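You operate a simulated robot arm through the tools that you are given. There is no shell and no other tool. Be economical: measure what you need, move in short steps, check, and stop when the job is done.

The job below is to be done with a simulated robot arm. You get a single attempt, and the scene is never put back.

Task
Put one of the folded wipes from the top of the long steel bench on the green manual. Stack the rubber pad that says "26" from the top of the white bench on top of the rubber pad marked "92". Put the tapered adapter on the top of the white bench away on the steel counter. Put one of the clean cartridges from the steel stand on the top of the black table. Any order will do. Set down upright: tapered adapter, clean cartridge.

Only the result counts: the job must be done as asked and must still hold three seconds after the hand-in. Knocking over, shifting, dropping, spilling or breaking anything else fails it.

Robot
A 6-joint arm with a fingered hand on a trunk, on a base that drives. Base frame: it is fixed to the floor where the robot stands at the start and does not move with it; the origin is under the middle of the robot, x ahead of it, y to its left, z up; the surface under the hand at the start is at about z = 0.86. Readings come in m, degrees, newtons and seconds.
With the tool pointing down near the work surface it reaches from about 0.12 to 0.82 m from the robot's upright axis, wherever it stands. Its first joint turns from -166.0 to 166.0 degrees. Places, roughly: clean cartridge (6x6x16 cm) [7, -3.8, 0.9]; folded wipe (5x5x3 cm) [0.6, 0.1, 0.9]; green manual [-0.75, -3.5, 0.75]; rubber pad [8.25, -1.25, 1]; steel counter [-0.1, -3.7, 0.9]; tapered adapter (4x4x6 cm) [8.4, -1.2, 1]; top of the black table (20x171 cm) [6.28, -0.56, 0.86]. Payload 4 kg.
The tool frame sits at the grasp point between the pads (the TCP): z along the fingers, y along the line on which they close. The tips reach 0.02 m beyond it. Largest opening 0.14 m; the body of the gripper starts 0.054 m behind the TCP. The gripper is a hand of 3 fingers: y runs from the thumb to the fingers, the wrist lies at [0, 0, -0.215] in the tool frame, and closing takes about 1.5 s.
Orientation is told as [roll, pitch, yaw] about the base's x, y, z axes, in that order, counted from this pose: with the fingers straight down and closing along the base's y, the tool's x points along the base's -x, its y along +y and its z along -z.

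Tools
- The arm moves only by the tool step_arm. Its argument "series" is one flat list of numbers, 6 for each row, row after row: the shift along the base's x, y, z in m, then the turn, a rotation vector about the base's x, y, z in degrees. In form: [x, y, z, wx, wy, wz, x, y, z, wx, wy, wz, ...]. A call has 1 to 20 rows; each row is the pose to reach, as a shift and turn from the pose commanded when the call began. "claw" is the closure in counts, from 0 (fully open) to 255 (shut), set as the call begins (left out, the last holds). A row lasts 0.2 s, in which the tool goes at most 0.05 m and 8.6 degrees; a call with a longer step from one row to the next is refused whole, and so is a gripper value outside its range. A pose out of reach is approached as far as the arm can. The call stops where the force on the tool passes 40 N (or 10 N more than at its start, if that is more) or the arm is blocked; 0.2 s more then pass. Each finger travels about 0.045 m/s and halts on what it meets, pressing with about 33 N; the grip force reading is that of the motor and also rises with nothing between the fingers. The clock runs only during rows and for 0.2 s after the last one: add rows that repeat a pose to give the fingers time. The reply holds the time, the measured pose of the TCP, the force on the tool along the base axes, the opening and the grip force, in the units named above and with some noise, with the torque about the TCP (base axes, N m) and any sound that the robot's microphone picked up.
- Cameras (640 x 400 px; columns grow to the right, rows downward): "scene" is now at [0.0565, 0.1824, 1.4969]; the picture's right is [-0.13, -0.99, 0.00], its down [-0.75, 0.10, -0.65] and it looks along [0.64, -0.09, -0.76] (base axes); focal length 280 px, centre (320, 200). "wrist" rides on the gripper at [0.074, -0.043, -0.079] in the tool frame; the picture's right is [0.50, 0.87, 0.00], its down [-0.59, 0.34, -0.73] and it looks along [-0.64, 0.37, 0.68] (tool axes); focal length 275 px, centre (320, 200). There is no depth. A picture from a camera that has moved, and an enlarged one, comes with that camera's place and axes in the base frame and with its lens.
- capture(camera): a new picture of that camera. The clock stands still meanwhile.
- lift_body(by): slides the trunk up (or, below 0, down) by that many m; the arm and the scene camera ride with it, the base frame stays. It gives what a move gives, with no picture.
- base_move(legs): drives the robot by 1 to 6 legs, each [ahead, left, turn to the left] in m, m and degrees, along the robot's own axes; the way and the turn of a leg run together, so that a leg with both is an arc; at most 1.5 m and 180 degrees a leg. The arm and the cameras ride along, it lands a little off, and it stops where it bumps. It gives what a move gives.
- curl_fingers(finger1, finger2, thumb_bend): sets how far each is bent, from 0 (flat) to 1 (curled in); at 0.3 the hand is open as for a grip, at 0.7 the pads meet at the TCP. One left out holds its place. A second passes; each finger stops where it meets its share of the squeeze, and holds until it gets a number again. A gripper value or a shape takes the hand back. It gives what a move gives, with no picture; readings hold the bend of each and the force on the fingers (four entries, about 0 where the hand has none), thumb and palm.
- hand_shape(shape): the hand has 3 fingers and takes this shape, open, in about a second: jaw (thumb against the fingers, like two jaws); tri (thumb and two fingers); tip (a fingertip pinch); poke (one finger out to press); point (the index stretched); flat (the hand flat); cup (the hand cupped); fist (a fist). The gripper value then closes the fingers along that shape, each until it touches; the sizes above hold for jaw. It gives what a move gives, with no picture.
- head_to(pan, tilt): turns the head with the scene camera to pan (to the left, within 120 degrees either way) and tilt (down, from -29 to 69), counted from straight ahead of the robot. It gives what a move gives.
- inspect(camera, box): a new picture of the part [left, top, right, bottom] of that camera's present view, enlarged. The clock stands still meanwhile.
- close_job(): hands the job in; it is judged then, once.

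Go step by step. Nothing tells you exact positions but the pictures and the camera data: compare them with the known pose of the tool, close in by small moves and look again before you grip or let go. The budget is 165 turns and 128 pictures, counting those below and the enlarged ones. Unless the task says otherwise, let go and move clear before handing in, and close with one line.

The tools are called after ">>>" by a JSON object that holds its "fn" and its "kwargs". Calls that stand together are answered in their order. step_arm: Moves the arm, as the interface text tells. Its arguments: {"type":"object","properties":{"series":{"type":"array","items":{"type":"number"}},"claw":{"type":"number"}},"required":["series"]} The other tools are called the same way: lift_body (by) slides the trunk up or down; hand_shape (shape) gives the hand a shape; curl_fingers (finger1, finger2, thumb_bend) moves the fingers one by one; base_move (legs) drives the base; head_to (pan, tilt) turns the head that bears the scene camera; capture (camera) takes a picture; inspect (camera, box) takes an enlarged picture of a part of a camera's view; close_job () hands the job in.

At the start:

```text
time_s: 0.0
eef_pos: [0.4194, 0.2483, 1.0927]
ee_rot: [0.0, 0.0, 0.0]
contact_force: [-0.3, 0.6, -0.2]
torque: [0.0, 0.02, -0.01]
grip_width: 0.14
gripper_force: 0.1
shape: jaw
bend: [0.3, 0.3, 0.3]
finger forces: [0.0, 0.0, 0.0, 0.1, 0.0, 0.0]
trunk travel left (down, up): [-0.1, 0.49]
robot x, y, heading: [-0.0005, 0.0042, -0.3]
head pan, tilt: [-7.6, 49.6]
```

scene: 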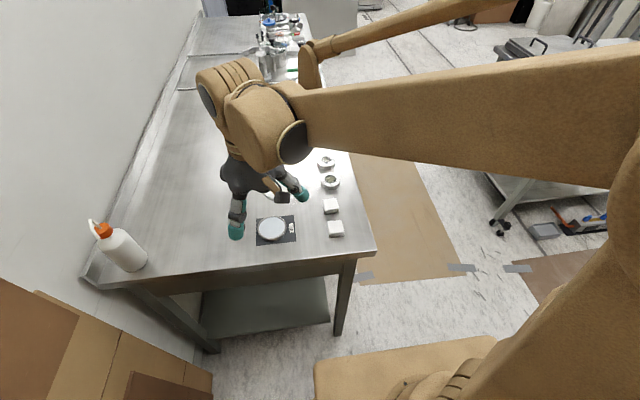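
wrist: 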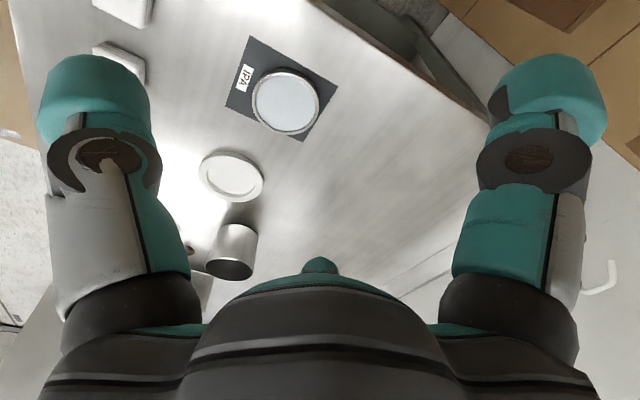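

I see two white folded squares near the right edge of the bench, at about (0.47, 0.08) and (0.55, 0.08). I'll take a closer look at them before gripping one.

>>> {"fn": "inspect", "kwargs": {"camera": "scene", "box": [220, 130, 400, 260]}}

>>> {"fn": "inspect", "kwargs": {"camera": "wrist", "box": [60, 0, 360, 190]}}

```text
3.08 times, centred on (310, 195) of scene
camera zoom: at [0.0565, 0.1824, 1.4969], right [-0.13, -0.99, 0.0], down [-0.75, 0.1, -0.65], along [0.64, -0.09, -0.76], focal length 860 px, centre (351, 215)
```

zoom: 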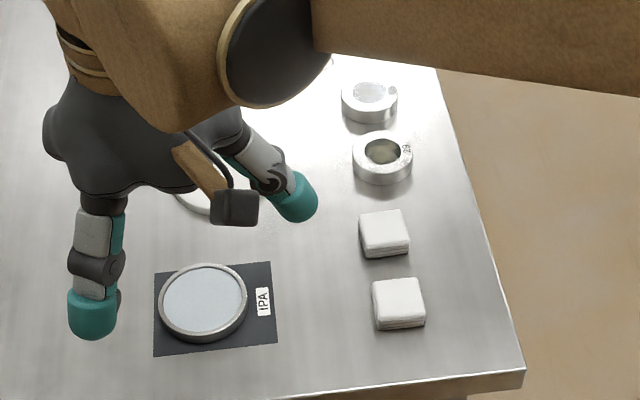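

```text
2.11 times, centred on (210, 95) of wrist
camera zoom: at [0.3461, 0.2058, 1.1722], right [-0.5, 0.87, 0.0], down [0.59, 0.34, 0.73], along [0.64, 0.37, -0.68], focal length 580 px, centre (552, 421)
```

zoom: 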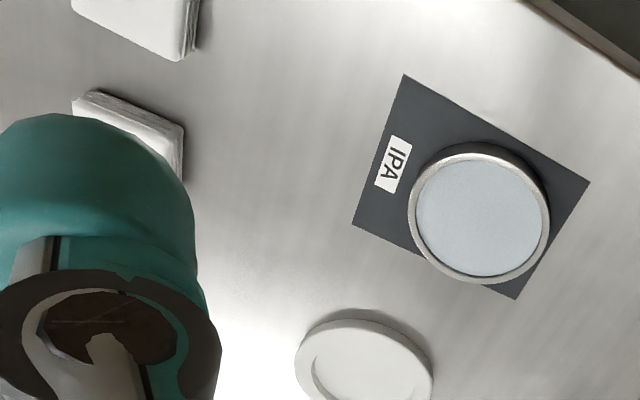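

The two wipes are plain, and nothing stands between them and the bench edge except the mat with the dish on the left. I'll move above the nearer one at (0.468, 0.084) with the hand partly closed.

>>> {"fn": "step_arm", "kwargs": {"series": [0.01, -0.033, -0.02, 0, 0, 0, 0.02, -0.066, -0.04, 0, 0, 0, 0.03, -0.099, -0.06, 0, 0, 0, 0.04, -0.132, -0.09, 0, 0, 0, 0.049, -0.165, -0.12, 0, 0, 0, 0.049, -0.165, -0.12, 0, 0, 0], "claw": 80}}

>>> {"fn": "capture", "kwargs": {"camera": "wrist"}}

>>> {"fn": "inspect", "kwargs": {"camera": "scene", "box": [220, 130, 400, 260]}}

```text
time_s: 1.4
eef_pos: [0.4675, 0.0842, 0.9724]
ee_rot: [0.0, 0.1, 0.0]
contact_force: [1.3, 0.2, 0.1]
torque: [-0.02, -0.01, -0.01]
grip_width: 0.0965
gripper_force: 0.1
shape: jaw
bend: [0.27, 0.27, 0.25]
finger forces: [0.1, 0.0, 0.0, 0.0, 0.1, 0.0]
trunk travel left (down, up): [-0.1, 0.49]
robot x, y, heading: [0.0011, 0.002, -0.1]
head pan, tilt: [-7.6, 49.6]
```

```text
123 pictures are left
camera wrist: at [0.3943, 0.041, 1.0522], right [-0.5, 0.87, 0.0], down [0.59, 0.34, 0.73], along [0.64, 0.37, -0.68], focal length 275 px, centre (320, 200)
```

wrist: 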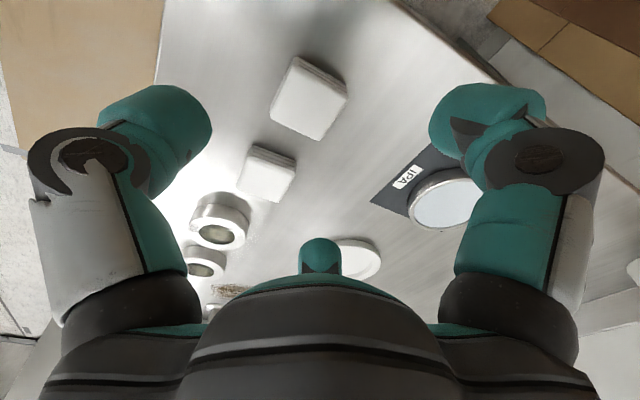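

```text
3.08 times, centred on (310, 195) of scene
camera zoom: at [0.0565, 0.1823, 1.4969], right [-0.13, -0.99, 0.0], down [-0.75, 0.1, -0.65], along [0.64, -0.09, -0.76], focal length 860 px, centre (351, 215)
```

zoom: 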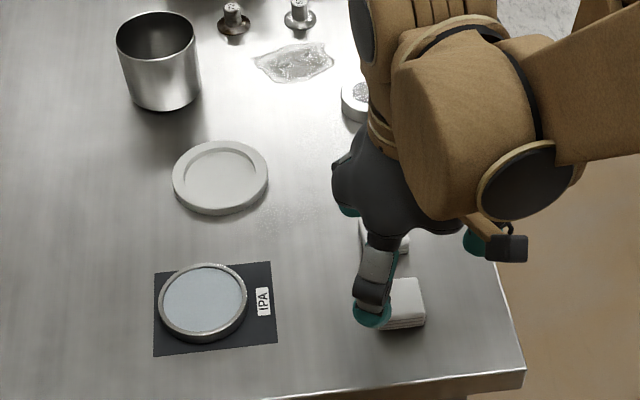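

The hand has a thumb on the right (-y) and two widely spread fingers on the left. Before I touch the wipe, I'll close in the air to see where the pads meet.

>>> {"fn": "step_arm", "kwargs": {"series": [0, 0, 0.02, 0, 0, 0, 0, 0, 0.02, 0, 0, 0, 0, 0, 0.02, 0, 0, 0, 0, 0, 0.02, 0, 0, 0, 0, 0, 0.02, 0, 0, 0], "claw": 170}}

>>> {"fn": "capture", "kwargs": {"camera": "wrist"}}

>>> {"fn": "inspect", "kwargs": {"camera": "scene", "box": [280, 160, 400, 240]}}

```text
time_s: 2.6
eef_pos: [0.4669, 0.0831, 0.992]
ee_rot: [0.1, 0.1, 0.0]
contact_force: [-0.2, -0.4, 0.5]
torque: [0.01, -0.02, 0.02]
grip_width: 0.0471
gripper_force: 0.1
shape: jaw
bend: [0.41, 0.41, 0.41]
finger forces: [0.0, 0.1, 0.1, 0.0, 0.0, 0.1]
trunk travel left (down, up): [-0.1, 0.49]
robot x, y, heading: [-0.0037, -0.0017, 0.2]
head pan, tilt: [-7.6, 49.6]
```

```text
121 pictures are left
camera wrist: at [0.3945, 0.041, 1.0721], right [-0.5, 0.87, 0.0], down [0.59, 0.34, 0.73], along [0.64, 0.37, -0.68], focal length 275 px, centre (320, 200)
```

wrist: 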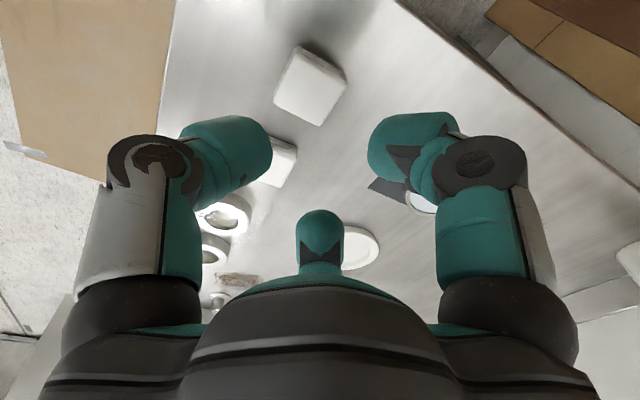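

```text
5.00 times, centred on (340, 200) of scene
camera zoom: at [0.0566, 0.1823, 1.4969], right [-0.13, -0.99, 0.0], down [-0.75, 0.1, -0.65], along [0.64, -0.09, -0.76], focal length 1397 px, centre (220, 200)
```

zoom: 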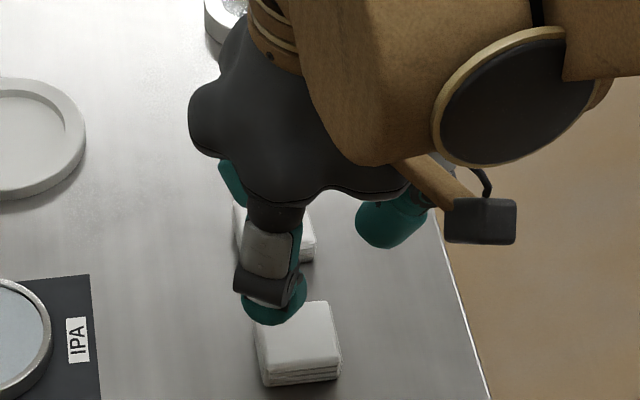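

The three fingers close radially at 120° to each other, so this is a centring grip. I'll turn the hand -90° to put the thumb on the -x side, which keeps the fingers clear of the second wipe.

>>> {"fn": "step_arm", "kwargs": {"series": [0, 0, 0, 0, 0, -8.2, 0, 0, 0, 0, 0, -16.4, 0, 0, 0, 0, 0, -24.6, 0, 0, 0, 0, 0, -32.8, 0, 0, 0, 0, 0, -41, 0, 0, 0, 0, 0, -49.2, 0, 0, 0, 0, 0, -57.4, 0, 0, 0, 0, 0, -65.6, 0, 0, 0, 0, 0, -73.8, 0, 0, 0, 0, 0, -82, 0, 0, 0, 0, 0, -90, 0, 0, 0, 0, 0, -90], "claw": 90}}

>>> {"fn": "capture", "kwargs": {"camera": "wrist"}}

>>> {"fn": "inspect", "kwargs": {"camera": "scene", "box": [280, 160, 400, 240]}}

```text
time_s: 5.2
eef_pos: [0.4678, 0.084, 0.9936]
ee_rot: [-0.1, 0.1, -90.0]
contact_force: [-0.9, -0.1, -0.6]
torque: [0.04, -0.03, -0.04]
grip_width: 0.0901
gripper_force: 0.2
shape: jaw
bend: [0.29, 0.29, 0.27]
finger forces: [0.0, 0.1, 0.1, 0.0, 0.0, 0.0]
trunk travel left (down, up): [-0.1, 0.49]
robot x, y, heading: [-0.0018, -0.0008, 0.1]
head pan, tilt: [-7.6, 49.6]
```

```text
119 pictures are left
camera wrist: at [0.4262, 0.1583, 1.0726], right [0.87, 0.5, 0.0], down [0.34, -0.59, 0.73], along [0.37, -0.64, -0.68], focal length 275 px, centre (320, 200)
```

wrist: 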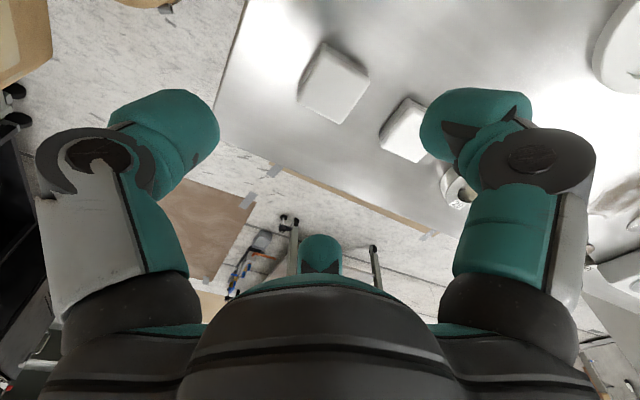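

```text
5.00 times, centred on (340, 200) of scene
camera zoom: at [0.0566, 0.1823, 1.4969], right [-0.13, -0.99, 0.0], down [-0.75, 0.1, -0.65], along [0.64, -0.09, -0.76], focal length 1397 px, centre (220, 200)
```

zoom: 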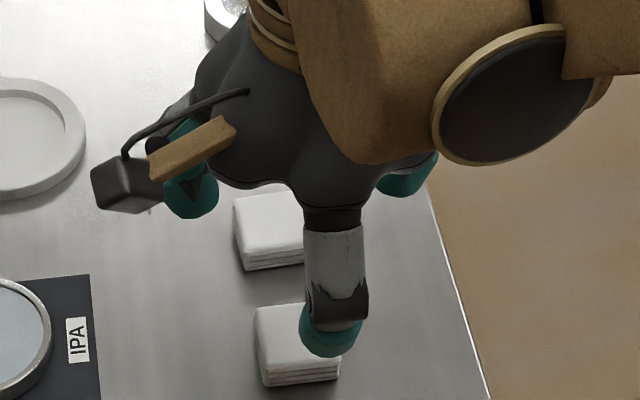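

The wrist view puts the wipe centre at about (0.471, 0.087), which agrees with the scene camera. I'll go straight down onto it.

>>> {"fn": "step_arm", "kwargs": {"series": [0.003, 0.003, -0.04, 0, 0, 0, 0.003, 0.003, -0.08, 0, 0, 0, 0.003, 0.003, -0.1, 0, 0, 0, 0.003, 0.003, -0.107, 0, 0, 0, 0.003, 0.003, -0.107, 0, 0, 0]}}

>>> {"fn": "capture", "kwargs": {"camera": "wrist"}}

>>> {"fn": "inspect", "kwargs": {"camera": "scene", "box": [280, 160, 400, 240]}}

```text
time_s: 6.4
eef_pos: [0.4722, 0.0864, 0.8875]
ee_rot: [-0.1, 0.0, -90.0]
contact_force: [-0.1, -0.1, 0.4]
torque: [0.03, 0.02, 0.01]
grip_width: 0.0903
gripper_force: 0.0
shape: jaw
bend: [0.29, 0.29, 0.27]
finger forces: [0.0, 0.1, 0.0, 0.0, 0.0, 0.1]
trunk travel left (down, up): [-0.1, 0.49]
robot x, y, heading: [0.0036, -0.0, -0.1]
head pan, tilt: [-7.6, 49.6]
```

```text
117 pictures are left
camera wrist: at [0.43, 0.1607, 0.9658], right [0.87, 0.5, 0.0], down [0.34, -0.59, 0.73], along [0.37, -0.64, -0.68], focal length 275 px, centre (320, 200)
```

wrist: 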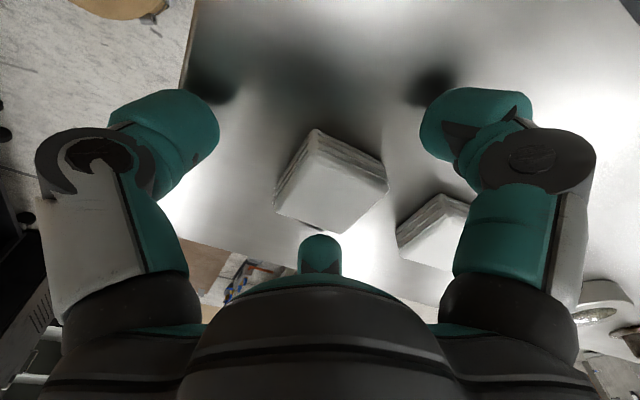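

```text
5.00 times, centred on (340, 200) of scene
camera zoom: at [0.0566, 0.1823, 1.4969], right [-0.13, -0.99, 0.0], down [-0.75, 0.1, -0.65], along [0.64, -0.09, -0.76], focal length 1397 px, centre (220, 200)
```

zoom: 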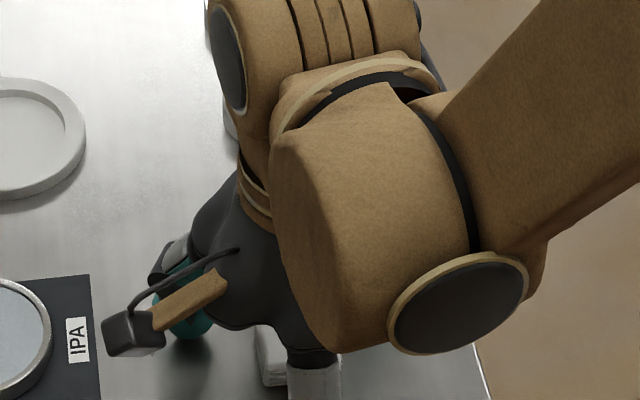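

The three views together place the wipe at about (0.478, 0.082), with its top near z 0.875. I'll shift slightly and ease down until the tips are almost on the bench.

>>> {"fn": "step_arm", "kwargs": {"series": [0.006, -0.004, 0, 0, 0, 0, 0.006, -0.004, -0.004, 0, 0, 0, 0.006, -0.004, -0.008, 0, 0, 0, 0.006, -0.004, -0.008, 0, 0, 0]}}

>>> {"fn": "capture", "kwargs": {"camera": "wrist"}}

```text
time_s: 7.4
eef_pos: [0.4764, 0.0814, 0.8804]
ee_rot: [0.1, 0.0, -89.9]
contact_force: [1.8, 1.5, 32.7]
torque: [0.03, 0.05, -0.09]
grip_width: 0.0888
gripper_force: 0.1
shape: jaw
bend: [0.27, 0.27, 0.26]
finger forces: [11.0, 11.0, 0.0, 0.0, 11.8, 0.0]
trunk travel left (down, up): [-0.1, 0.49]
robot x, y, heading: [-0.0048, 0.0004, 0.0]
head pan, tilt: [-7.6, 49.6]
stopped in row 4: the force on the tool passed its limit at 41 N (the readings are from after the stop); the commanded pose is now the measured one
```

```text
115 pictures are left
camera wrist: at [0.4341, 0.1565, 0.9598], right [0.87, 0.5, 0.0], down [0.34, -0.59, 0.74], along [0.37, -0.64, -0.68], focal length 275 px, centre (320, 200)
```

wrist: 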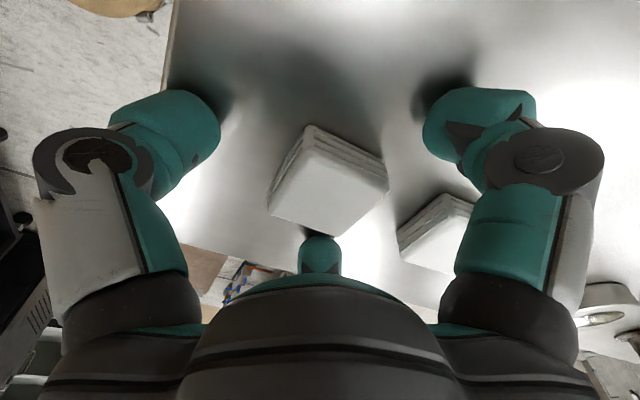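

All three tips touched the bench evenly, so its surface is at z≈0.861, and the wipe sits centred. I'll back off 5 mm and close.

>>> {"fn": "step_arm", "kwargs": {"series": [0, 0, 0.006, 0, 0, 0, 0, 0, 0.006, 0, 0, 0]}}

>>> {"fn": "step_arm", "kwargs": {"series": [0, 0, 0, 0, 0, 0, 0, 0, 0, 0, 0, 0, 0, 0, 0, 0, 0, 0, 0, 0, 0, 0, 0, 0, 0, 0, 0, 0, 0, 0, 0, 0, 0, 0, 0, 0, 0, 0, 0, 0, 0, 0], "claw": 210}}

>>> {"fn": "capture", "kwargs": {"camera": "wrist"}}

```text
time_s: 8.0
eef_pos: [0.4768, 0.0822, 0.8842]
ee_rot: [0.0, 0.0, -90.0]
contact_force: [-1.0, -0.1, -0.3]
torque: [-0.01, -0.01, 0.02]
grip_width: 0.0905
gripper_force: 0.1
shape: jaw
bend: [0.28, 0.28, 0.27]
finger forces: [0.0, 0.0, 0.0, 0.1, 0.0, 0.1]
trunk travel left (down, up): [-0.1, 0.49]
robot x, y, heading: [0.001, -0.0016, -0.3]
head pan, tilt: [-7.6, 49.6]
```

```text
time_s: 9.6
eef_pos: [0.4751, 0.0813, 0.8836]
ee_rot: [0.0, 0.0, -90.0]
contact_force: [0.4, -0.1, 0.5]
torque: [0.01, 0.01, -0.02]
grip_width: 0.0376
gripper_force: 33.0
shape: jaw
bend: [0.43, 0.43, 0.47]
finger forces: [26.7, 27.0, 0.0, 0.0, 27.6, 0.0]
trunk travel left (down, up): [-0.1, 0.49]
robot x, y, heading: [-0.001, 0.0021, -0.1]
head pan, tilt: [-7.6, 49.6]
```

```text
114 pictures are left
camera wrist: at [0.435, 0.1564, 0.9639], right [0.87, 0.5, 0.0], down [0.34, -0.59, 0.73], along [0.37, -0.64, -0.68], focal length 275 px, centre (320, 200)
```

wrist: 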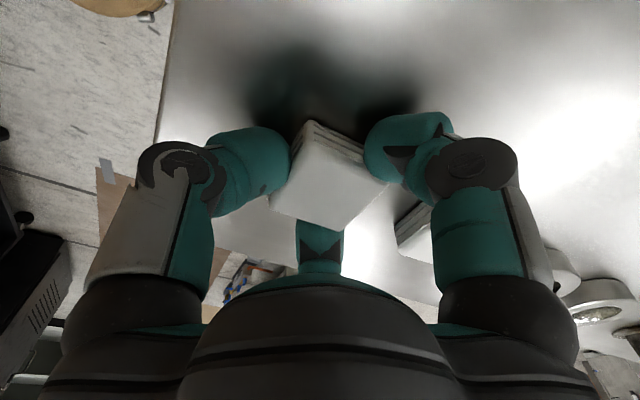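

The wipe is gripped. I'll lift it and look around to plan the drive to the green manual at about (-0.75, -3.5).

>>> {"fn": "step_arm", "kwargs": {"series": [0, 0, 0.04, 0, 0, 0, 0, 0, 0.08, 0, 0, 0, 0, 0, 0.12, 0, 0, 0, 0, 0, 0.16, 0, 0, 0, 0, 0, 0.2, 0, 0, 0]}}

>>> {"fn": "capture", "kwargs": {"camera": "wrist"}}

>>> {"fn": "head_to", "kwargs": {"pan": -90, "tilt": 20}}

>>> {"fn": "capture", "kwargs": {"camera": "scene"}}

>>> {"fn": "head_to", "kwargs": {"pan": -30, "tilt": 20}}

>>> {"fn": "capture", "kwargs": {"camera": "scene"}}

```text
time_s: 10.8
eef_pos: [0.4771, 0.0818, 1.0854]
ee_rot: [0.1, 0.0, -90.0]
contact_force: [0.2, 0.0, 0.2]
torque: [-0.02, 0.01, -0.02]
grip_width: 0.0374
gripper_force: 33.1
shape: jaw
bend: [0.43, 0.43, 0.47]
finger forces: [26.9, 27.2, 0.0, 0.1, 27.3, 0.0]
trunk travel left (down, up): [-0.1, 0.49]
robot x, y, heading: [-0.0014, -0.0021, -0.4]
head pan, tilt: [-7.6, 49.6]
```

```text
113 pictures are left
camera wrist: at [0.4354, 0.1563, 1.1653], right [0.87, 0.5, 0.0], down [0.34, -0.59, 0.73], along [0.37, -0.64, -0.68], focal length 275 px, centre (320, 200)
```

wrist: 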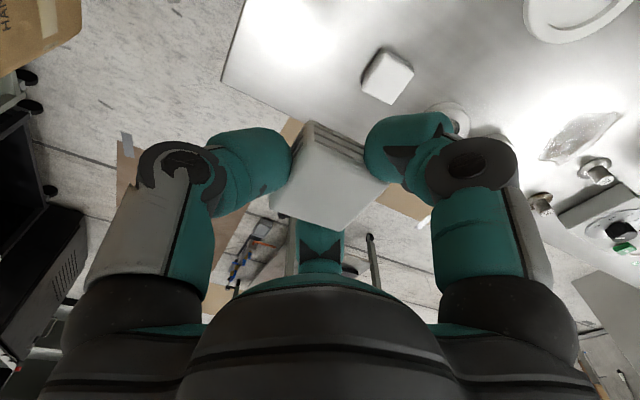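

```text
time_s: 12.3
eef_pos: [0.4769, 0.0811, 1.0845]
ee_rot: [0.0, 0.1, -89.9]
contact_force: [-0.6, 0.0, -0.9]
torque: [-0.01, -0.02, -0.01]
grip_width: 0.0376
gripper_force: 33.0
shape: jaw
bend: [0.43, 0.43, 0.47]
finger forces: [27.0, 27.2, 0.0, 0.0, 27.3, 0.1]
trunk travel left (down, up): [-0.1, 0.49]
robot x, y, heading: [-0.0006, 0.0006, 0.2]
head pan, tilt: [-90.0, 20.0]
```

```text
112 pictures are left
camera scene: at [-0.02, 0.0994, 1.542], right [-1.0, 0.0, 0.0], down [0.0, 0.34, -0.94], along [0.0, -0.94, -0.34], focal length 280 px, centre (320, 200)
```

scene: 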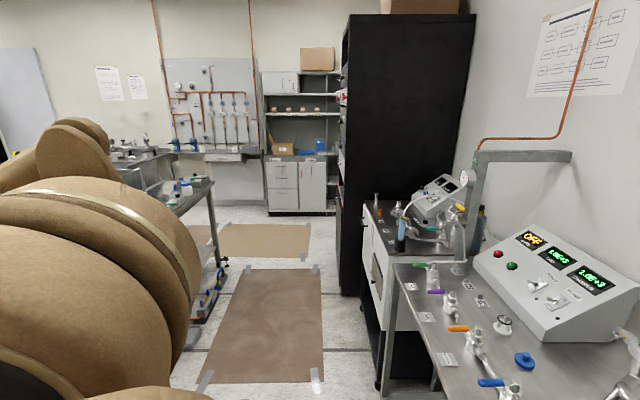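

```text
time_s: 13.7
eef_pos: [0.4777, 0.0813, 1.0859]
ee_rot: [0.0, 0.0, -89.9]
contact_force: [-0.2, -0.4, -0.4]
torque: [-0.01, -0.01, 0.0]
grip_width: 0.0374
gripper_force: 33.1
shape: jaw
bend: [0.43, 0.43, 0.47]
finger forces: [27.0, 27.1, 0.0, 0.0, 27.4, 0.1]
trunk travel left (down, up): [-0.1, 0.49]
robot x, y, heading: [-0.0028, -0.0023, 0.2]
head pan, tilt: [-30.0, 20.0]
```

```text
111 pictures are left
camera scene: at [0.0606, 0.1459, 1.542], right [-0.5, -0.87, 0.0], down [-0.3, 0.17, -0.94], along [0.81, -0.47, -0.34], focal length 280 px, centre (320, 200)
```

scene: 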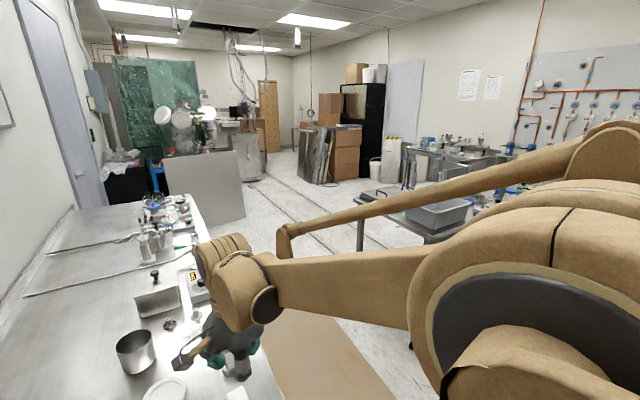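

The way south is a corridor between the black rack (corner near (-0.2, -1.8)) and the cart (x ≳ 0.85). I'll draw the hand in, strafe clear of the bench, turn to face -y and drive part of the way.

>>> {"fn": "step_arm", "kwargs": {"series": [-0.04, -0.01, 0.02, 0, 0, 0, -0.08, -0.02, 0.04, 0, 0, 0, -0.11, -0.03, 0.06, 0, 0, 0]}}

>>> {"fn": "base_move", "kwargs": {"legs": [[0, -0.6, 0], [0, 0, -90], [0.3, 0, 0]]}}

>>> {"fn": "head_to", "kwargs": {"pan": 0, "tilt": 25}}

>>> {"fn": "capture", "kwargs": {"camera": "scene"}}

```text
time_s: 14.4
eef_pos: [0.3677, 0.0533, 1.145]
ee_rot: [0.2, 0.0, -90.0]
contact_force: [0.9, 0.5, 0.2]
torque: [0.0, 0.01, 0.01]
grip_width: 0.0375
gripper_force: 33.3
shape: jaw
bend: [0.43, 0.43, 0.47]
finger forces: [26.9, 27.2, 0.1, 0.0, 27.2, 0.0]
trunk travel left (down, up): [-0.1, 0.49]
robot x, y, heading: [-0.0005, 0.0001, -0.3]
head pan, tilt: [-30.0, 20.0]
```

```text
time_s: 23.3
eef_pos: [0.0629, -1.2693, 1.1436]
ee_rot: [0.0, 0.0, -179.1]
contact_force: [-0.9, -0.1, 0.2]
torque: [0.01, -0.01, 0.04]
grip_width: 0.0373
gripper_force: 33.3
shape: jaw
bend: [0.43, 0.43, 0.47]
finger forces: [27.1, 27.3, 0.0, 0.0, 26.7, 0.1]
trunk travel left (down, up): [-0.1, 0.49]
robot x, y, heading: [0.0072, -0.8986, -89.3]
head pan, tilt: [-30.0, 20.0]
```

```text
time_s: 24.2
eef_pos: [0.0636, -1.2688, 1.1442]
ee_rot: [0.0, 0.1, -179.3]
contact_force: [-0.3, 0.3, 0.4]
torque: [-0.03, 0.02, -0.01]
grip_width: 0.0371
gripper_force: 33.0
shape: jaw
bend: [0.43, 0.43, 0.47]
finger forces: [27.1, 27.3, 0.1, 0.1, 26.6, 0.1]
trunk travel left (down, up): [-0.1, 0.49]
robot x, y, heading: [0.0024, -0.9006, -89.3]
head pan, tilt: [0.0, 25.0]
```

```text
110 pictures are left
camera scene: at [0.1965, -0.9683, 1.5339], right [-1.0, -0.01, 0.0], down [0.0, 0.42, -0.91], along [0.01, -0.91, -0.42], focal length 280 px, centre (320, 200)
```

scene: 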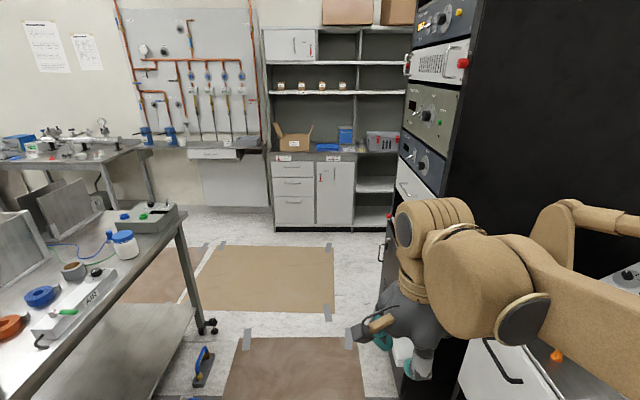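

The corridor ahead is clear, with the rack on the right and the cart on the left. I'll shift to x≈0.45 and drive on past the rack.

>>> {"fn": "base_move", "kwargs": {"legs": [[0, 0.45, 0], [0.9, 0, 0], [0.7, 0, 0]]}}

>>> {"fn": "head_to", "kwargs": {"pan": -45, "tilt": 35}}

>>> {"fn": "capture", "kwargs": {"camera": "scene"}}

>>> {"fn": "head_to", "kwargs": {"pan": 0, "tilt": 35}}

>>> {"fn": "capture", "kwargs": {"camera": "scene"}}

```text
time_s: 34.8
eef_pos: [0.5166, -2.8648, 1.1442]
ee_rot: [-0.1, 0.0, 179.7]
contact_force: [0.0, -0.1, -0.6]
torque: [0.04, 0.01, 0.02]
grip_width: 0.0374
gripper_force: 32.4
shape: jaw
bend: [0.43, 0.43, 0.47]
finger forces: [27.1, 27.3, 0.1, 0.0, 26.7, 0.0]
trunk travel left (down, up): [-0.1, 0.49]
robot x, y, heading: [0.4683, -2.4964, -90.7]
head pan, tilt: [0.0, 25.0]
```

```text
time_s: 35.9
eef_pos: [0.5166, -2.864, 1.1443]
ee_rot: [0.0, 0.1, 179.7]
contact_force: [-0.5, 0.5, -0.7]
torque: [-0.02, 0.0, -0.04]
grip_width: 0.0371
gripper_force: 32.7
shape: jaw
bend: [0.43, 0.43, 0.47]
finger forces: [27.1, 27.3, 0.0, 0.0, 26.6, 0.0]
trunk travel left (down, up): [-0.1, 0.49]
robot x, y, heading: [0.4665, -2.494, -90.3]
head pan, tilt: [-45.0, 35.0]
```

```text
109 pictures are left
camera scene: at [0.5933, -2.5361, 1.5181], right [-0.7, 0.71, 0.0], down [0.41, 0.4, -0.82], along [-0.58, -0.58, -0.57], focal length 280 px, centre (320, 200)
```

scene: 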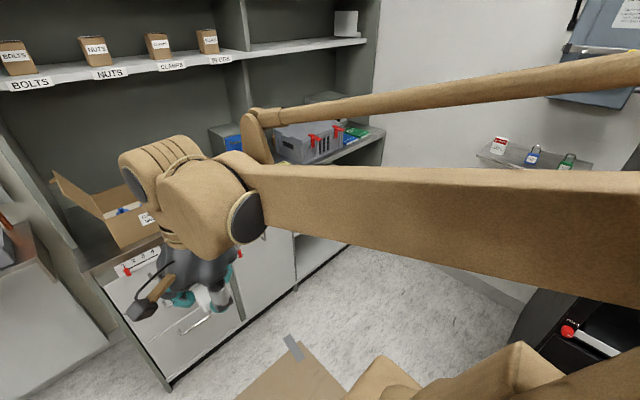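

```text
time_s: 37.0
eef_pos: [0.5169, -2.8646, 1.1449]
ee_rot: [0.1, 0.0, 179.6]
contact_force: [0.0, -0.2, 0.2]
torque: [-0.02, 0.01, -0.01]
grip_width: 0.0372
gripper_force: 32.6
shape: jaw
bend: [0.43, 0.43, 0.47]
finger forces: [27.1, 27.3, 0.0, 0.0, 26.4, 0.0]
trunk travel left (down, up): [-0.1, 0.49]
robot x, y, heading: [0.464, -2.4947, -90.4]
head pan, tilt: [0.0, 35.0]
```

```text
108 pictures are left
camera scene: at [0.6553, -2.5622, 1.5181], right [-1.0, 0.01, 0.0], down [0.0, 0.57, -0.82], along [0.0, -0.82, -0.57], focal length 280 px, centre (320, 200)
```

scene: 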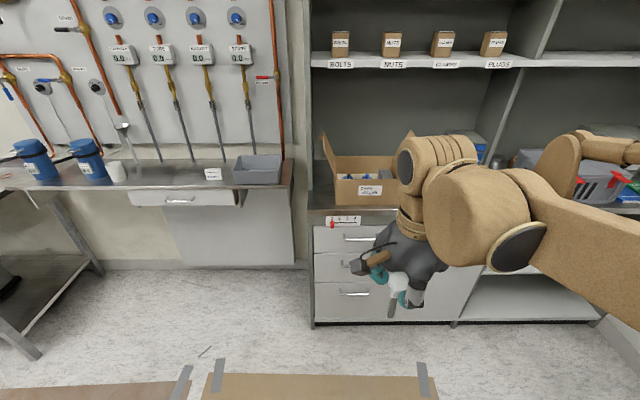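

The counter with the shelf is ahead, and the green book looks to be on its right end, at about (-0.75, -3.5). I'll move forward and strafe right in front of the counter, then look again.

>>> {"fn": "base_move", "kwargs": {"legs": [[0.4, 0, 0], [0, -0.6, 0]]}}

>>> {"fn": "head_to", "kwargs": {"pan": -45, "tilt": 40}}

>>> {"fn": "capture", "kwargs": {"camera": "scene"}}

```text
time_s: 42.5
eef_pos: [-0.0886, -3.2616, 1.1454]
ee_rot: [0.0, -0.1, -179.8]
contact_force: [0.5, -0.3, -0.8]
torque: [-0.01, 0.0, 0.01]
grip_width: 0.0372
gripper_force: 32.7
shape: jaw
bend: [0.43, 0.43, 0.47]
finger forces: [27.1, 27.3, 0.1, 0.0, 26.6, 0.0]
trunk travel left (down, up): [-0.1, 0.49]
robot x, y, heading: [-0.1494, -2.8895, -89.7]
head pan, tilt: [0.0, 35.0]
```

```text
time_s: 43.6
eef_pos: [-0.0896, -3.2613, 1.1457]
ee_rot: [0.0, -0.1, -179.8]
contact_force: [-0.9, -0.9, -0.7]
torque: [0.0, -0.01, -0.03]
grip_width: 0.037
gripper_force: 32.8
shape: jaw
bend: [0.43, 0.43, 0.47]
finger forces: [27.1, 27.3, 0.0, 0.0, 26.6, 0.0]
trunk travel left (down, up): [-0.1, 0.49]
robot x, y, heading: [-0.1412, -2.8934, -89.6]
head pan, tilt: [-45.0, 40.0]
```

```text
107 pictures are left
camera scene: at [-0.0135, -2.9308, 1.5106], right [-0.71, 0.7, 0.0], down [0.45, 0.46, -0.77], along [-0.54, -0.55, -0.64], focal length 280 px, centre (320, 200)
```

scene: 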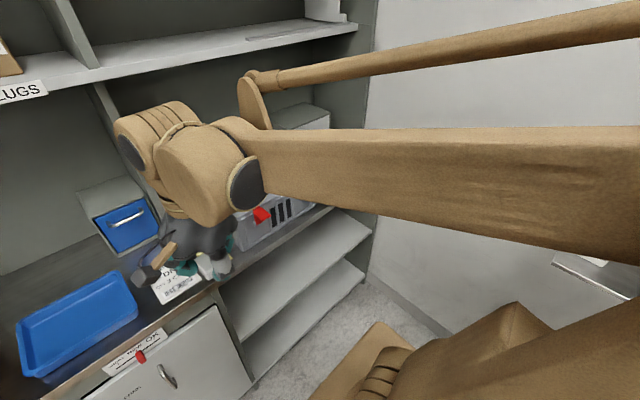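

The arm hides the right end of the counter. I'll swing the hand to the robot's left to clear the view.

>>> {"fn": "step_arm", "kwargs": {"series": [0.045, 0, 0.01, 0, 0, 0, 0.09, 0, 0.02, 0, 0, 0, 0.135, 0, 0.03, 0, 0, 0, 0.18, 0, 0.04, 0, 0, 0, 0.225, 0, 0.05, 0, 0, 0, 0.27, 0, 0.05, 0, 0, 0, 0.315, 0, 0.05, 0, 0, 0, 0.36, 0, 0.05, 0, 0, 0]}}

>>> {"fn": "capture", "kwargs": {"camera": "scene"}}

```text
time_s: 45.4
eef_pos: [0.2733, -3.261, 1.1939]
ee_rot: [0.0, 0.0, -179.7]
contact_force: [0.2, -0.5, -0.3]
torque: [-0.02, 0.01, -0.03]
grip_width: 0.0372
gripper_force: 33.3
shape: jaw
bend: [0.43, 0.43, 0.48]
finger forces: [27.4, 27.5, 0.1, 0.0, 26.2, 0.0]
trunk travel left (down, up): [-0.1, 0.49]
robot x, y, heading: [-0.1446, -2.897, -89.6]
head pan, tilt: [-45.0, 40.0]
```

```text
106 pictures are left
camera scene: at [-0.0123, -2.9312, 1.5104], right [-0.71, 0.7, 0.0], down [0.45, 0.46, -0.77], along [-0.54, -0.54, -0.64], focal length 280 px, centre (320, 200)
```

scene: 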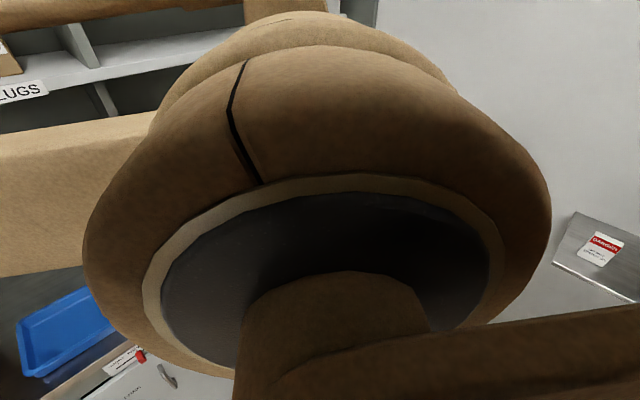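

That's worse. The wrist camera currently looks toward -x and -y and downward, so I'll move the hand to the robot's right and use that camera instead.

>>> {"fn": "step_arm", "kwargs": {"series": [-0.045, 0, 0.01, 0, 0, 0, -0.09, 0, 0.02, 0, 0, 0, -0.135, 0, 0.03, 0, 0, 0, -0.18, 0, 0.04, 0, 0, 0, -0.225, 0, 0.05, 0, 0, 0, -0.27, 0, 0.05, 0, 0, 0, -0.315, 0, 0.05, 0, 0, 0, -0.36, 0, 0.05, 0, 0, 0, -0.405, 0, 0.05, 0, 0, 0, -0.45, 0, 0.05, 0, 0, 0, -0.495, 0, 0.05, 0, 0, 0, -0.53, 0, 0.05, 0, 0, 0, -0.57, 0, 0.05, 0, 0, 0]}}

>>> {"fn": "capture", "kwargs": {"camera": "wrist"}}

>>> {"fn": "capture", "kwargs": {"camera": "scene"}}

```text
time_s: 48.2
eef_pos: [-0.2981, -3.2645, 1.2428]
ee_rot: [0.0, -0.1, -179.7]
contact_force: [-0.5, -0.2, -0.4]
torque: [0.0, 0.01, 0.03]
grip_width: 0.0368
gripper_force: 33.5
shape: jaw
bend: [0.43, 0.43, 0.48]
finger forces: [27.4, 27.7, 0.0, 0.0, 25.5, 0.1]
trunk travel left (down, up): [-0.1, 0.49]
robot x, y, heading: [-0.1435, -2.8915, -89.5]
head pan, tilt: [-45.0, 40.0]
```

```text
105 pictures are left
camera wrist: at [-0.2227, -3.222, 1.3223], right [0.51, -0.86, 0.0], down [-0.59, -0.34, 0.73], along [-0.63, -0.37, -0.68], focal length 275 px, centre (320, 200)
```

wrist: 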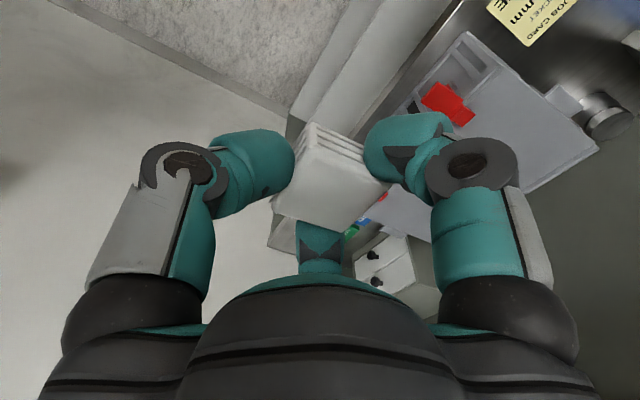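

```text
104 pictures are left
camera scene: at [-0.0143, -2.9311, 1.5106], right [-0.71, 0.7, 0.0], down [0.45, 0.46, -0.77], along [-0.54, -0.54, -0.64], focal length 280 px, centre (320, 200)
```

scene: 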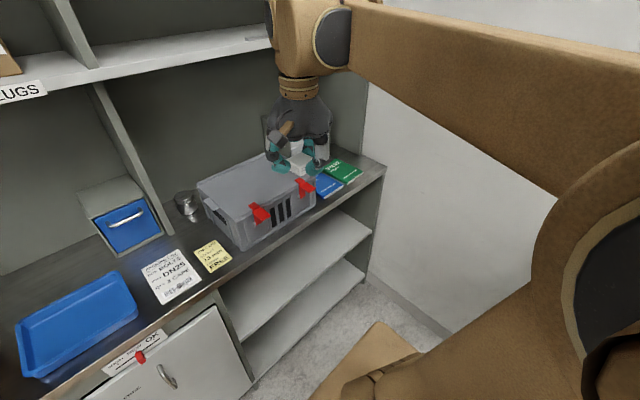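

Now the green manual is visible at the right end of the counter, next to a blue one. I'll zoom in on it.

>>> {"fn": "inspect", "kwargs": {"camera": "scene", "box": [290, 140, 390, 205]}}

>>> {"fn": "inspect", "kwargs": {"camera": "scene", "box": [0, 160, 320, 400]}}

```text
6.15 times, centred on (340, 172) of scene
camera zoom: at [-0.0143, -2.9311, 1.5106], right [-0.71, 0.7, 0.0], down [0.45, 0.46, -0.77], along [-0.54, -0.54, -0.64], focal length 1720 px, centre (197, 369)
```

zoom: 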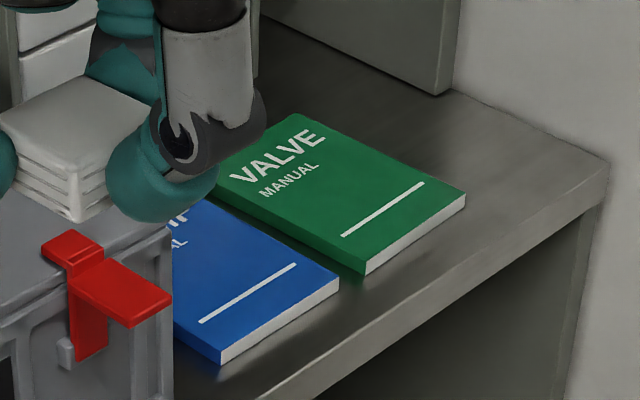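

```text
1.67 times, centred on (160, 280) of scene
camera zoom: at [-0.0143, -2.9311, 1.5106], right [-0.71, 0.7, 0.0], down [0.45, 0.46, -0.77], along [-0.54, -0.54, -0.64], focal length 466 px, centre (587, 67)
```

zoom: 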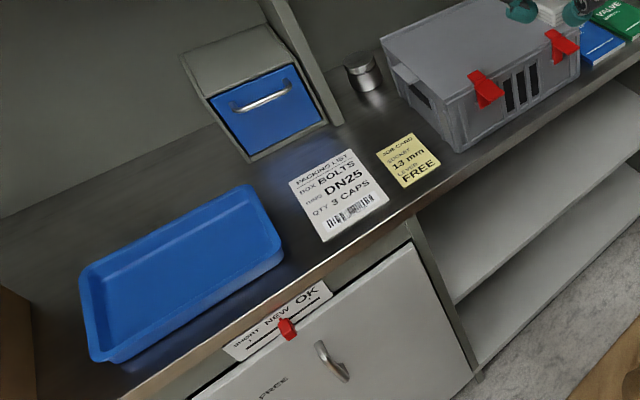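

The manual ("VALVE MANUAL") is centred near (-0.75, -3.54). That is just out of reach, so I'll move the base 0.25 m right and slightly ahead.

>>> {"fn": "base_move", "kwargs": {"legs": [[0, -0.25, 0], [0.05, 0, 0]]}}

>>> {"fn": "capture", "kwargs": {"camera": "scene"}}

```text
time_s: 50.6
eef_pos: [-0.5504, -3.3194, 1.243]
ee_rot: [0.0, 0.0, -179.8]
contact_force: [0.5, -0.5, -0.5]
torque: [0.02, -0.01, 0.0]
grip_width: 0.037
gripper_force: 33.2
shape: jaw
bend: [0.43, 0.43, 0.48]
finger forces: [27.5, 27.6, 0.0, 0.0, 25.5, 0.0]
trunk travel left (down, up): [-0.1, 0.49]
robot x, y, heading: [-0.3975, -2.942, -89.6]
head pan, tilt: [-45.0, 40.0]
```

```text
101 pictures are left
camera scene: at [-0.2669, -2.9841, 1.5105], right [-0.71, 0.7, 0.0], down [0.45, 0.46, -0.77], along [-0.54, -0.54, -0.64], focal length 280 px, centre (320, 200)
```

scene: 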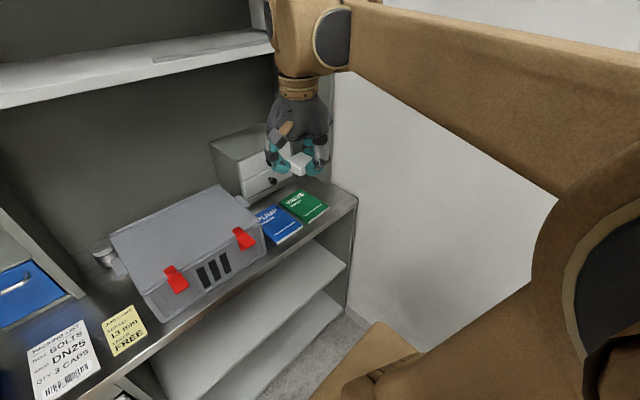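

>>> {"fn": "inspect", "kwargs": {"camera": "scene", "box": [240, 140, 370, 225]}}

```text
4.71 times, centred on (305, 182) of scene
camera zoom: at [-0.2669, -2.9841, 1.5105], right [-0.71, 0.7, 0.0], down [0.45, 0.46, -0.77], along [-0.54, -0.54, -0.64], focal length 1315 px, centre (391, 282)
```

zoom: 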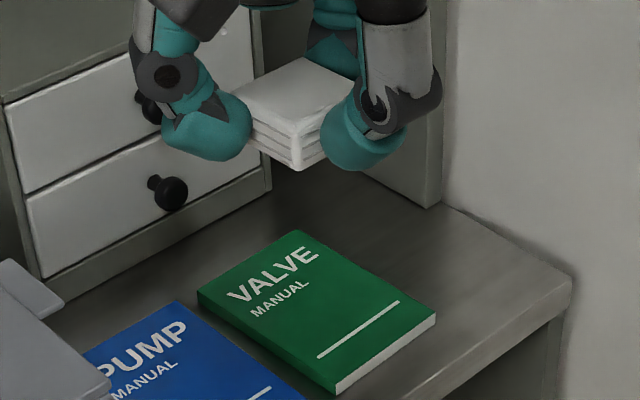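

Triangulating the two views gives the manual centre at (-0.75, -3.54) with its top at z≈0.87. I'll descend in front of the counter, then move in over the manual below shelf level.

>>> {"fn": "step_arm", "kwargs": {"series": [-0.028, 0, -0.039, 0, 0, 0, -0.056, 0, -0.078, 0, 0, 0, -0.084, 0, -0.117, 0, 0, 0, -0.112, 0, -0.156, 0, 0, 0, -0.14, 0, -0.195, 0, 0, 0, -0.168, 0, -0.234, 0, 0, 0, -0.198, 0, -0.273, 0, 0, 0, -0.198, -0.04, -0.28, 0, 0, 0, -0.198, -0.08, -0.28, 0, 0, 0, -0.198, -0.12, -0.28, 0, 0, 0, -0.198, -0.16, -0.28, 0, 0, 0, -0.198, -0.203, -0.28, 0, 0, 0, -0.198, -0.203, -0.28, 0, 0, 0]}}

>>> {"fn": "inspect", "kwargs": {"camera": "scene", "box": [240, 140, 370, 225]}}

>>> {"fn": "capture", "kwargs": {"camera": "wrist"}}

```text
time_s: 53.4
eef_pos: [-0.7491, -3.5204, 0.961]
ee_rot: [-0.1, 0.1, -179.7]
contact_force: [-0.2, 0.7, 0.4]
torque: [-0.02, 0.0, 0.01]
grip_width: 0.0367
gripper_force: 32.9
shape: jaw
bend: [0.43, 0.43, 0.48]
finger forces: [27.5, 27.8, 0.0, 0.0, 25.1, 0.0]
trunk travel left (down, up): [-0.1, 0.49]
robot x, y, heading: [-0.3977, -2.9463, -89.9]
head pan, tilt: [-45.0, 40.0]
```

```text
4.71 times, centred on (305, 182) of scene
camera zoom: at [-0.2671, -2.9828, 1.5106], right [-0.71, 0.7, 0.0], down [0.45, 0.46, -0.77], along [-0.54, -0.54, -0.64], focal length 1315 px, centre (391, 282)
```

zoom: 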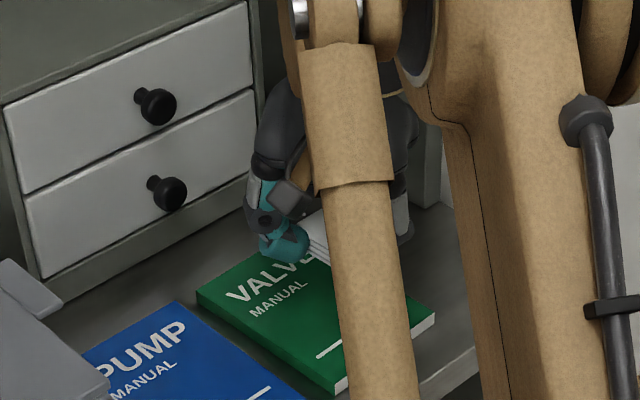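

```text
98 pictures are left
camera wrist: at [-0.6739, -3.4769, 1.0403], right [0.5, -0.86, 0.0], down [-0.59, -0.34, 0.73], along [-0.63, -0.37, -0.68], focal length 275 px, centre (320, 200)
```

wrist: 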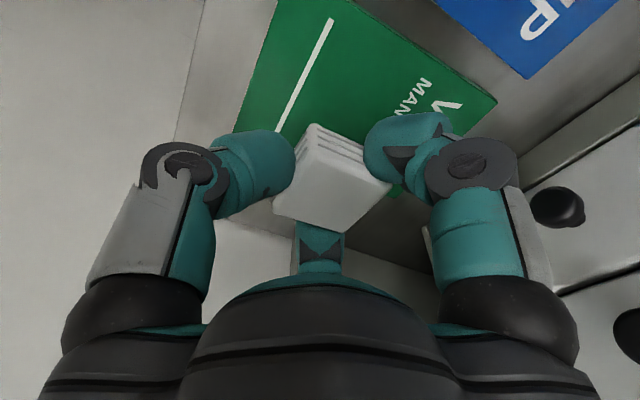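

The wipe is over the manual. I'll lower it to just above contact and check.

>>> {"fn": "step_arm", "kwargs": {"series": [0, 0, -0.03, 0, 0, 0, 0, 0, -0.055, 0, 0, 0, 0, 0, -0.064, 0, 0, 0, 0, 0, -0.064, 0, 0, 0]}}

>>> {"fn": "capture", "kwargs": {"camera": "wrist"}}

```text
time_s: 54.4
eef_pos: [-0.7481, -3.5203, 0.8964]
ee_rot: [0.0, 0.0, -179.7]
contact_force: [-1.3, -0.5, -0.8]
torque: [-0.02, -0.01, 0.01]
grip_width: 0.0366
gripper_force: 32.8
shape: jaw
bend: [0.43, 0.43, 0.48]
finger forces: [27.5, 27.9, 0.0, 0.0, 25.0, 0.0]
trunk travel left (down, up): [-0.1, 0.49]
robot x, y, heading: [-0.3946, -2.9445, -89.9]
head pan, tilt: [-45.0, 40.0]
```

```text
97 pictures are left
camera wrist: at [-0.6739, -3.477, 0.9777], right [0.5, -0.86, 0.0], down [-0.59, -0.34, 0.73], along [-0.63, -0.37, -0.68], focal length 275 px, centre (320, 200)
```

wrist: 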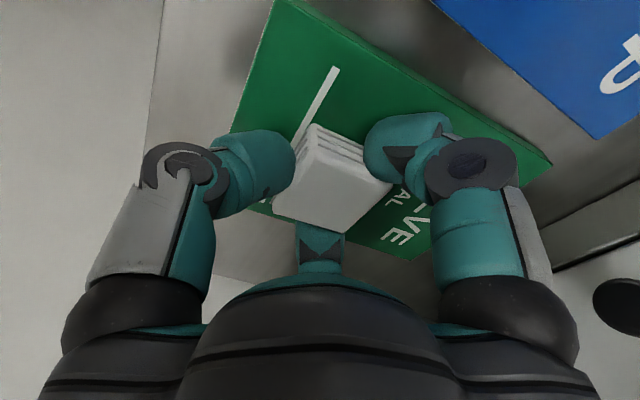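

The wipe is well within the manual's outline. I'll ease down to contact.

>>> {"fn": "step_arm", "kwargs": {"series": [0.003, 0, -0.002, 0, 0, 0, 0.003, 0, -0.004, 0, 0, 0, 0.003, 0, -0.006, 0, 0, 0]}}

```text
time_s: 55.2
eef_pos: [-0.7468, -3.52, 0.8943]
ee_rot: [0.0, -0.1, -179.8]
contact_force: [-0.3, -1.5, 10.2]
torque: [-0.29, 0.05, 0.02]
grip_width: 0.037
gripper_force: 32.9
shape: jaw
bend: [0.43, 0.43, 0.48]
finger forces: [31.3, 31.8, 0.0, 0.0, 25.2, 0.1]
trunk travel left (down, up): [-0.1, 0.49]
robot x, y, heading: [-0.3933, -2.9437, -89.9]
head pan, tilt: [-45.0, 40.0]
```

It's in light contact at 10 N. I'll ease off 2 mm, open the hand, then lift clear.

>>> {"fn": "step_arm", "kwargs": {"series": [0, 0, 0.003, 0, 0, 0, 0, 0, 0.003, 0, 0, 0, 0, 0, 0.003, 0, 0, 0, 0, 0, 0.003, 0, 0, 0, 0, 0, 0.003, 0, 0, 0, 0, 0, 0.003, 0, 0, 0], "claw": 90}}

>>> {"fn": "step_arm", "kwargs": {"series": [0, 0, 0.03, 0, 0, 0, 0, 0, 0.06, 0, 0, 0, 0, 0, 0.08, 0, 0, 0]}}

>>> {"fn": "capture", "kwargs": {"camera": "wrist"}}

```text
time_s: 56.6
eef_pos: [-0.7455, -3.5198, 0.8965]
ee_rot: [0.1, 0.1, -179.7]
contact_force: [0.0, 0.0, -0.5]
torque: [0.01, 0.03, 0.0]
grip_width: 0.0902
gripper_force: 0.0
shape: jaw
bend: [0.29, 0.29, 0.27]
finger forces: [0.1, 0.0, 0.1, 0.1, 0.0, 0.1]
trunk travel left (down, up): [-0.1, 0.49]
robot x, y, heading: [-0.3942, -2.948, -89.9]
head pan, tilt: [-45.0, 40.0]
```

```text
time_s: 57.4
eef_pos: [-0.7459, -3.52, 0.9764]
ee_rot: [0.0, 0.1, -179.9]
contact_force: [-0.8, -0.1, 0.1]
torque: [0.01, 0.0, 0.0]
grip_width: 0.09
gripper_force: 0.1
shape: jaw
bend: [0.29, 0.29, 0.27]
finger forces: [0.0, 0.0, 0.1, 0.0, 0.0, 0.0]
trunk travel left (down, up): [-0.1, 0.49]
robot x, y, heading: [-0.3953, -2.9475, -90.1]
head pan, tilt: [-45.0, 40.0]
```

```text
96 pictures are left
camera wrist: at [-0.6704, -3.4763, 1.056], right [0.5, -0.86, 0.0], down [-0.59, -0.34, 0.73], along [-0.63, -0.37, -0.68], focal length 275 px, centre (320, 200)
```

wrist: 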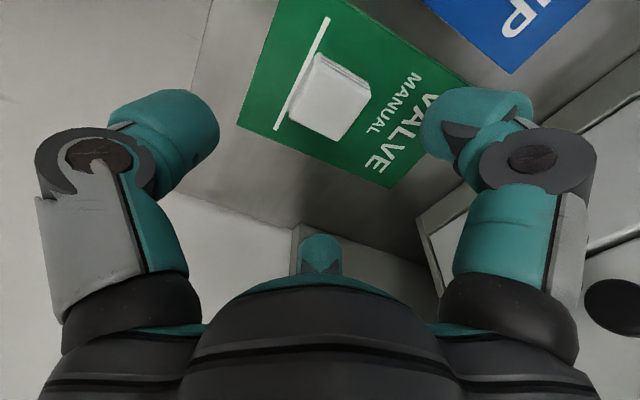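

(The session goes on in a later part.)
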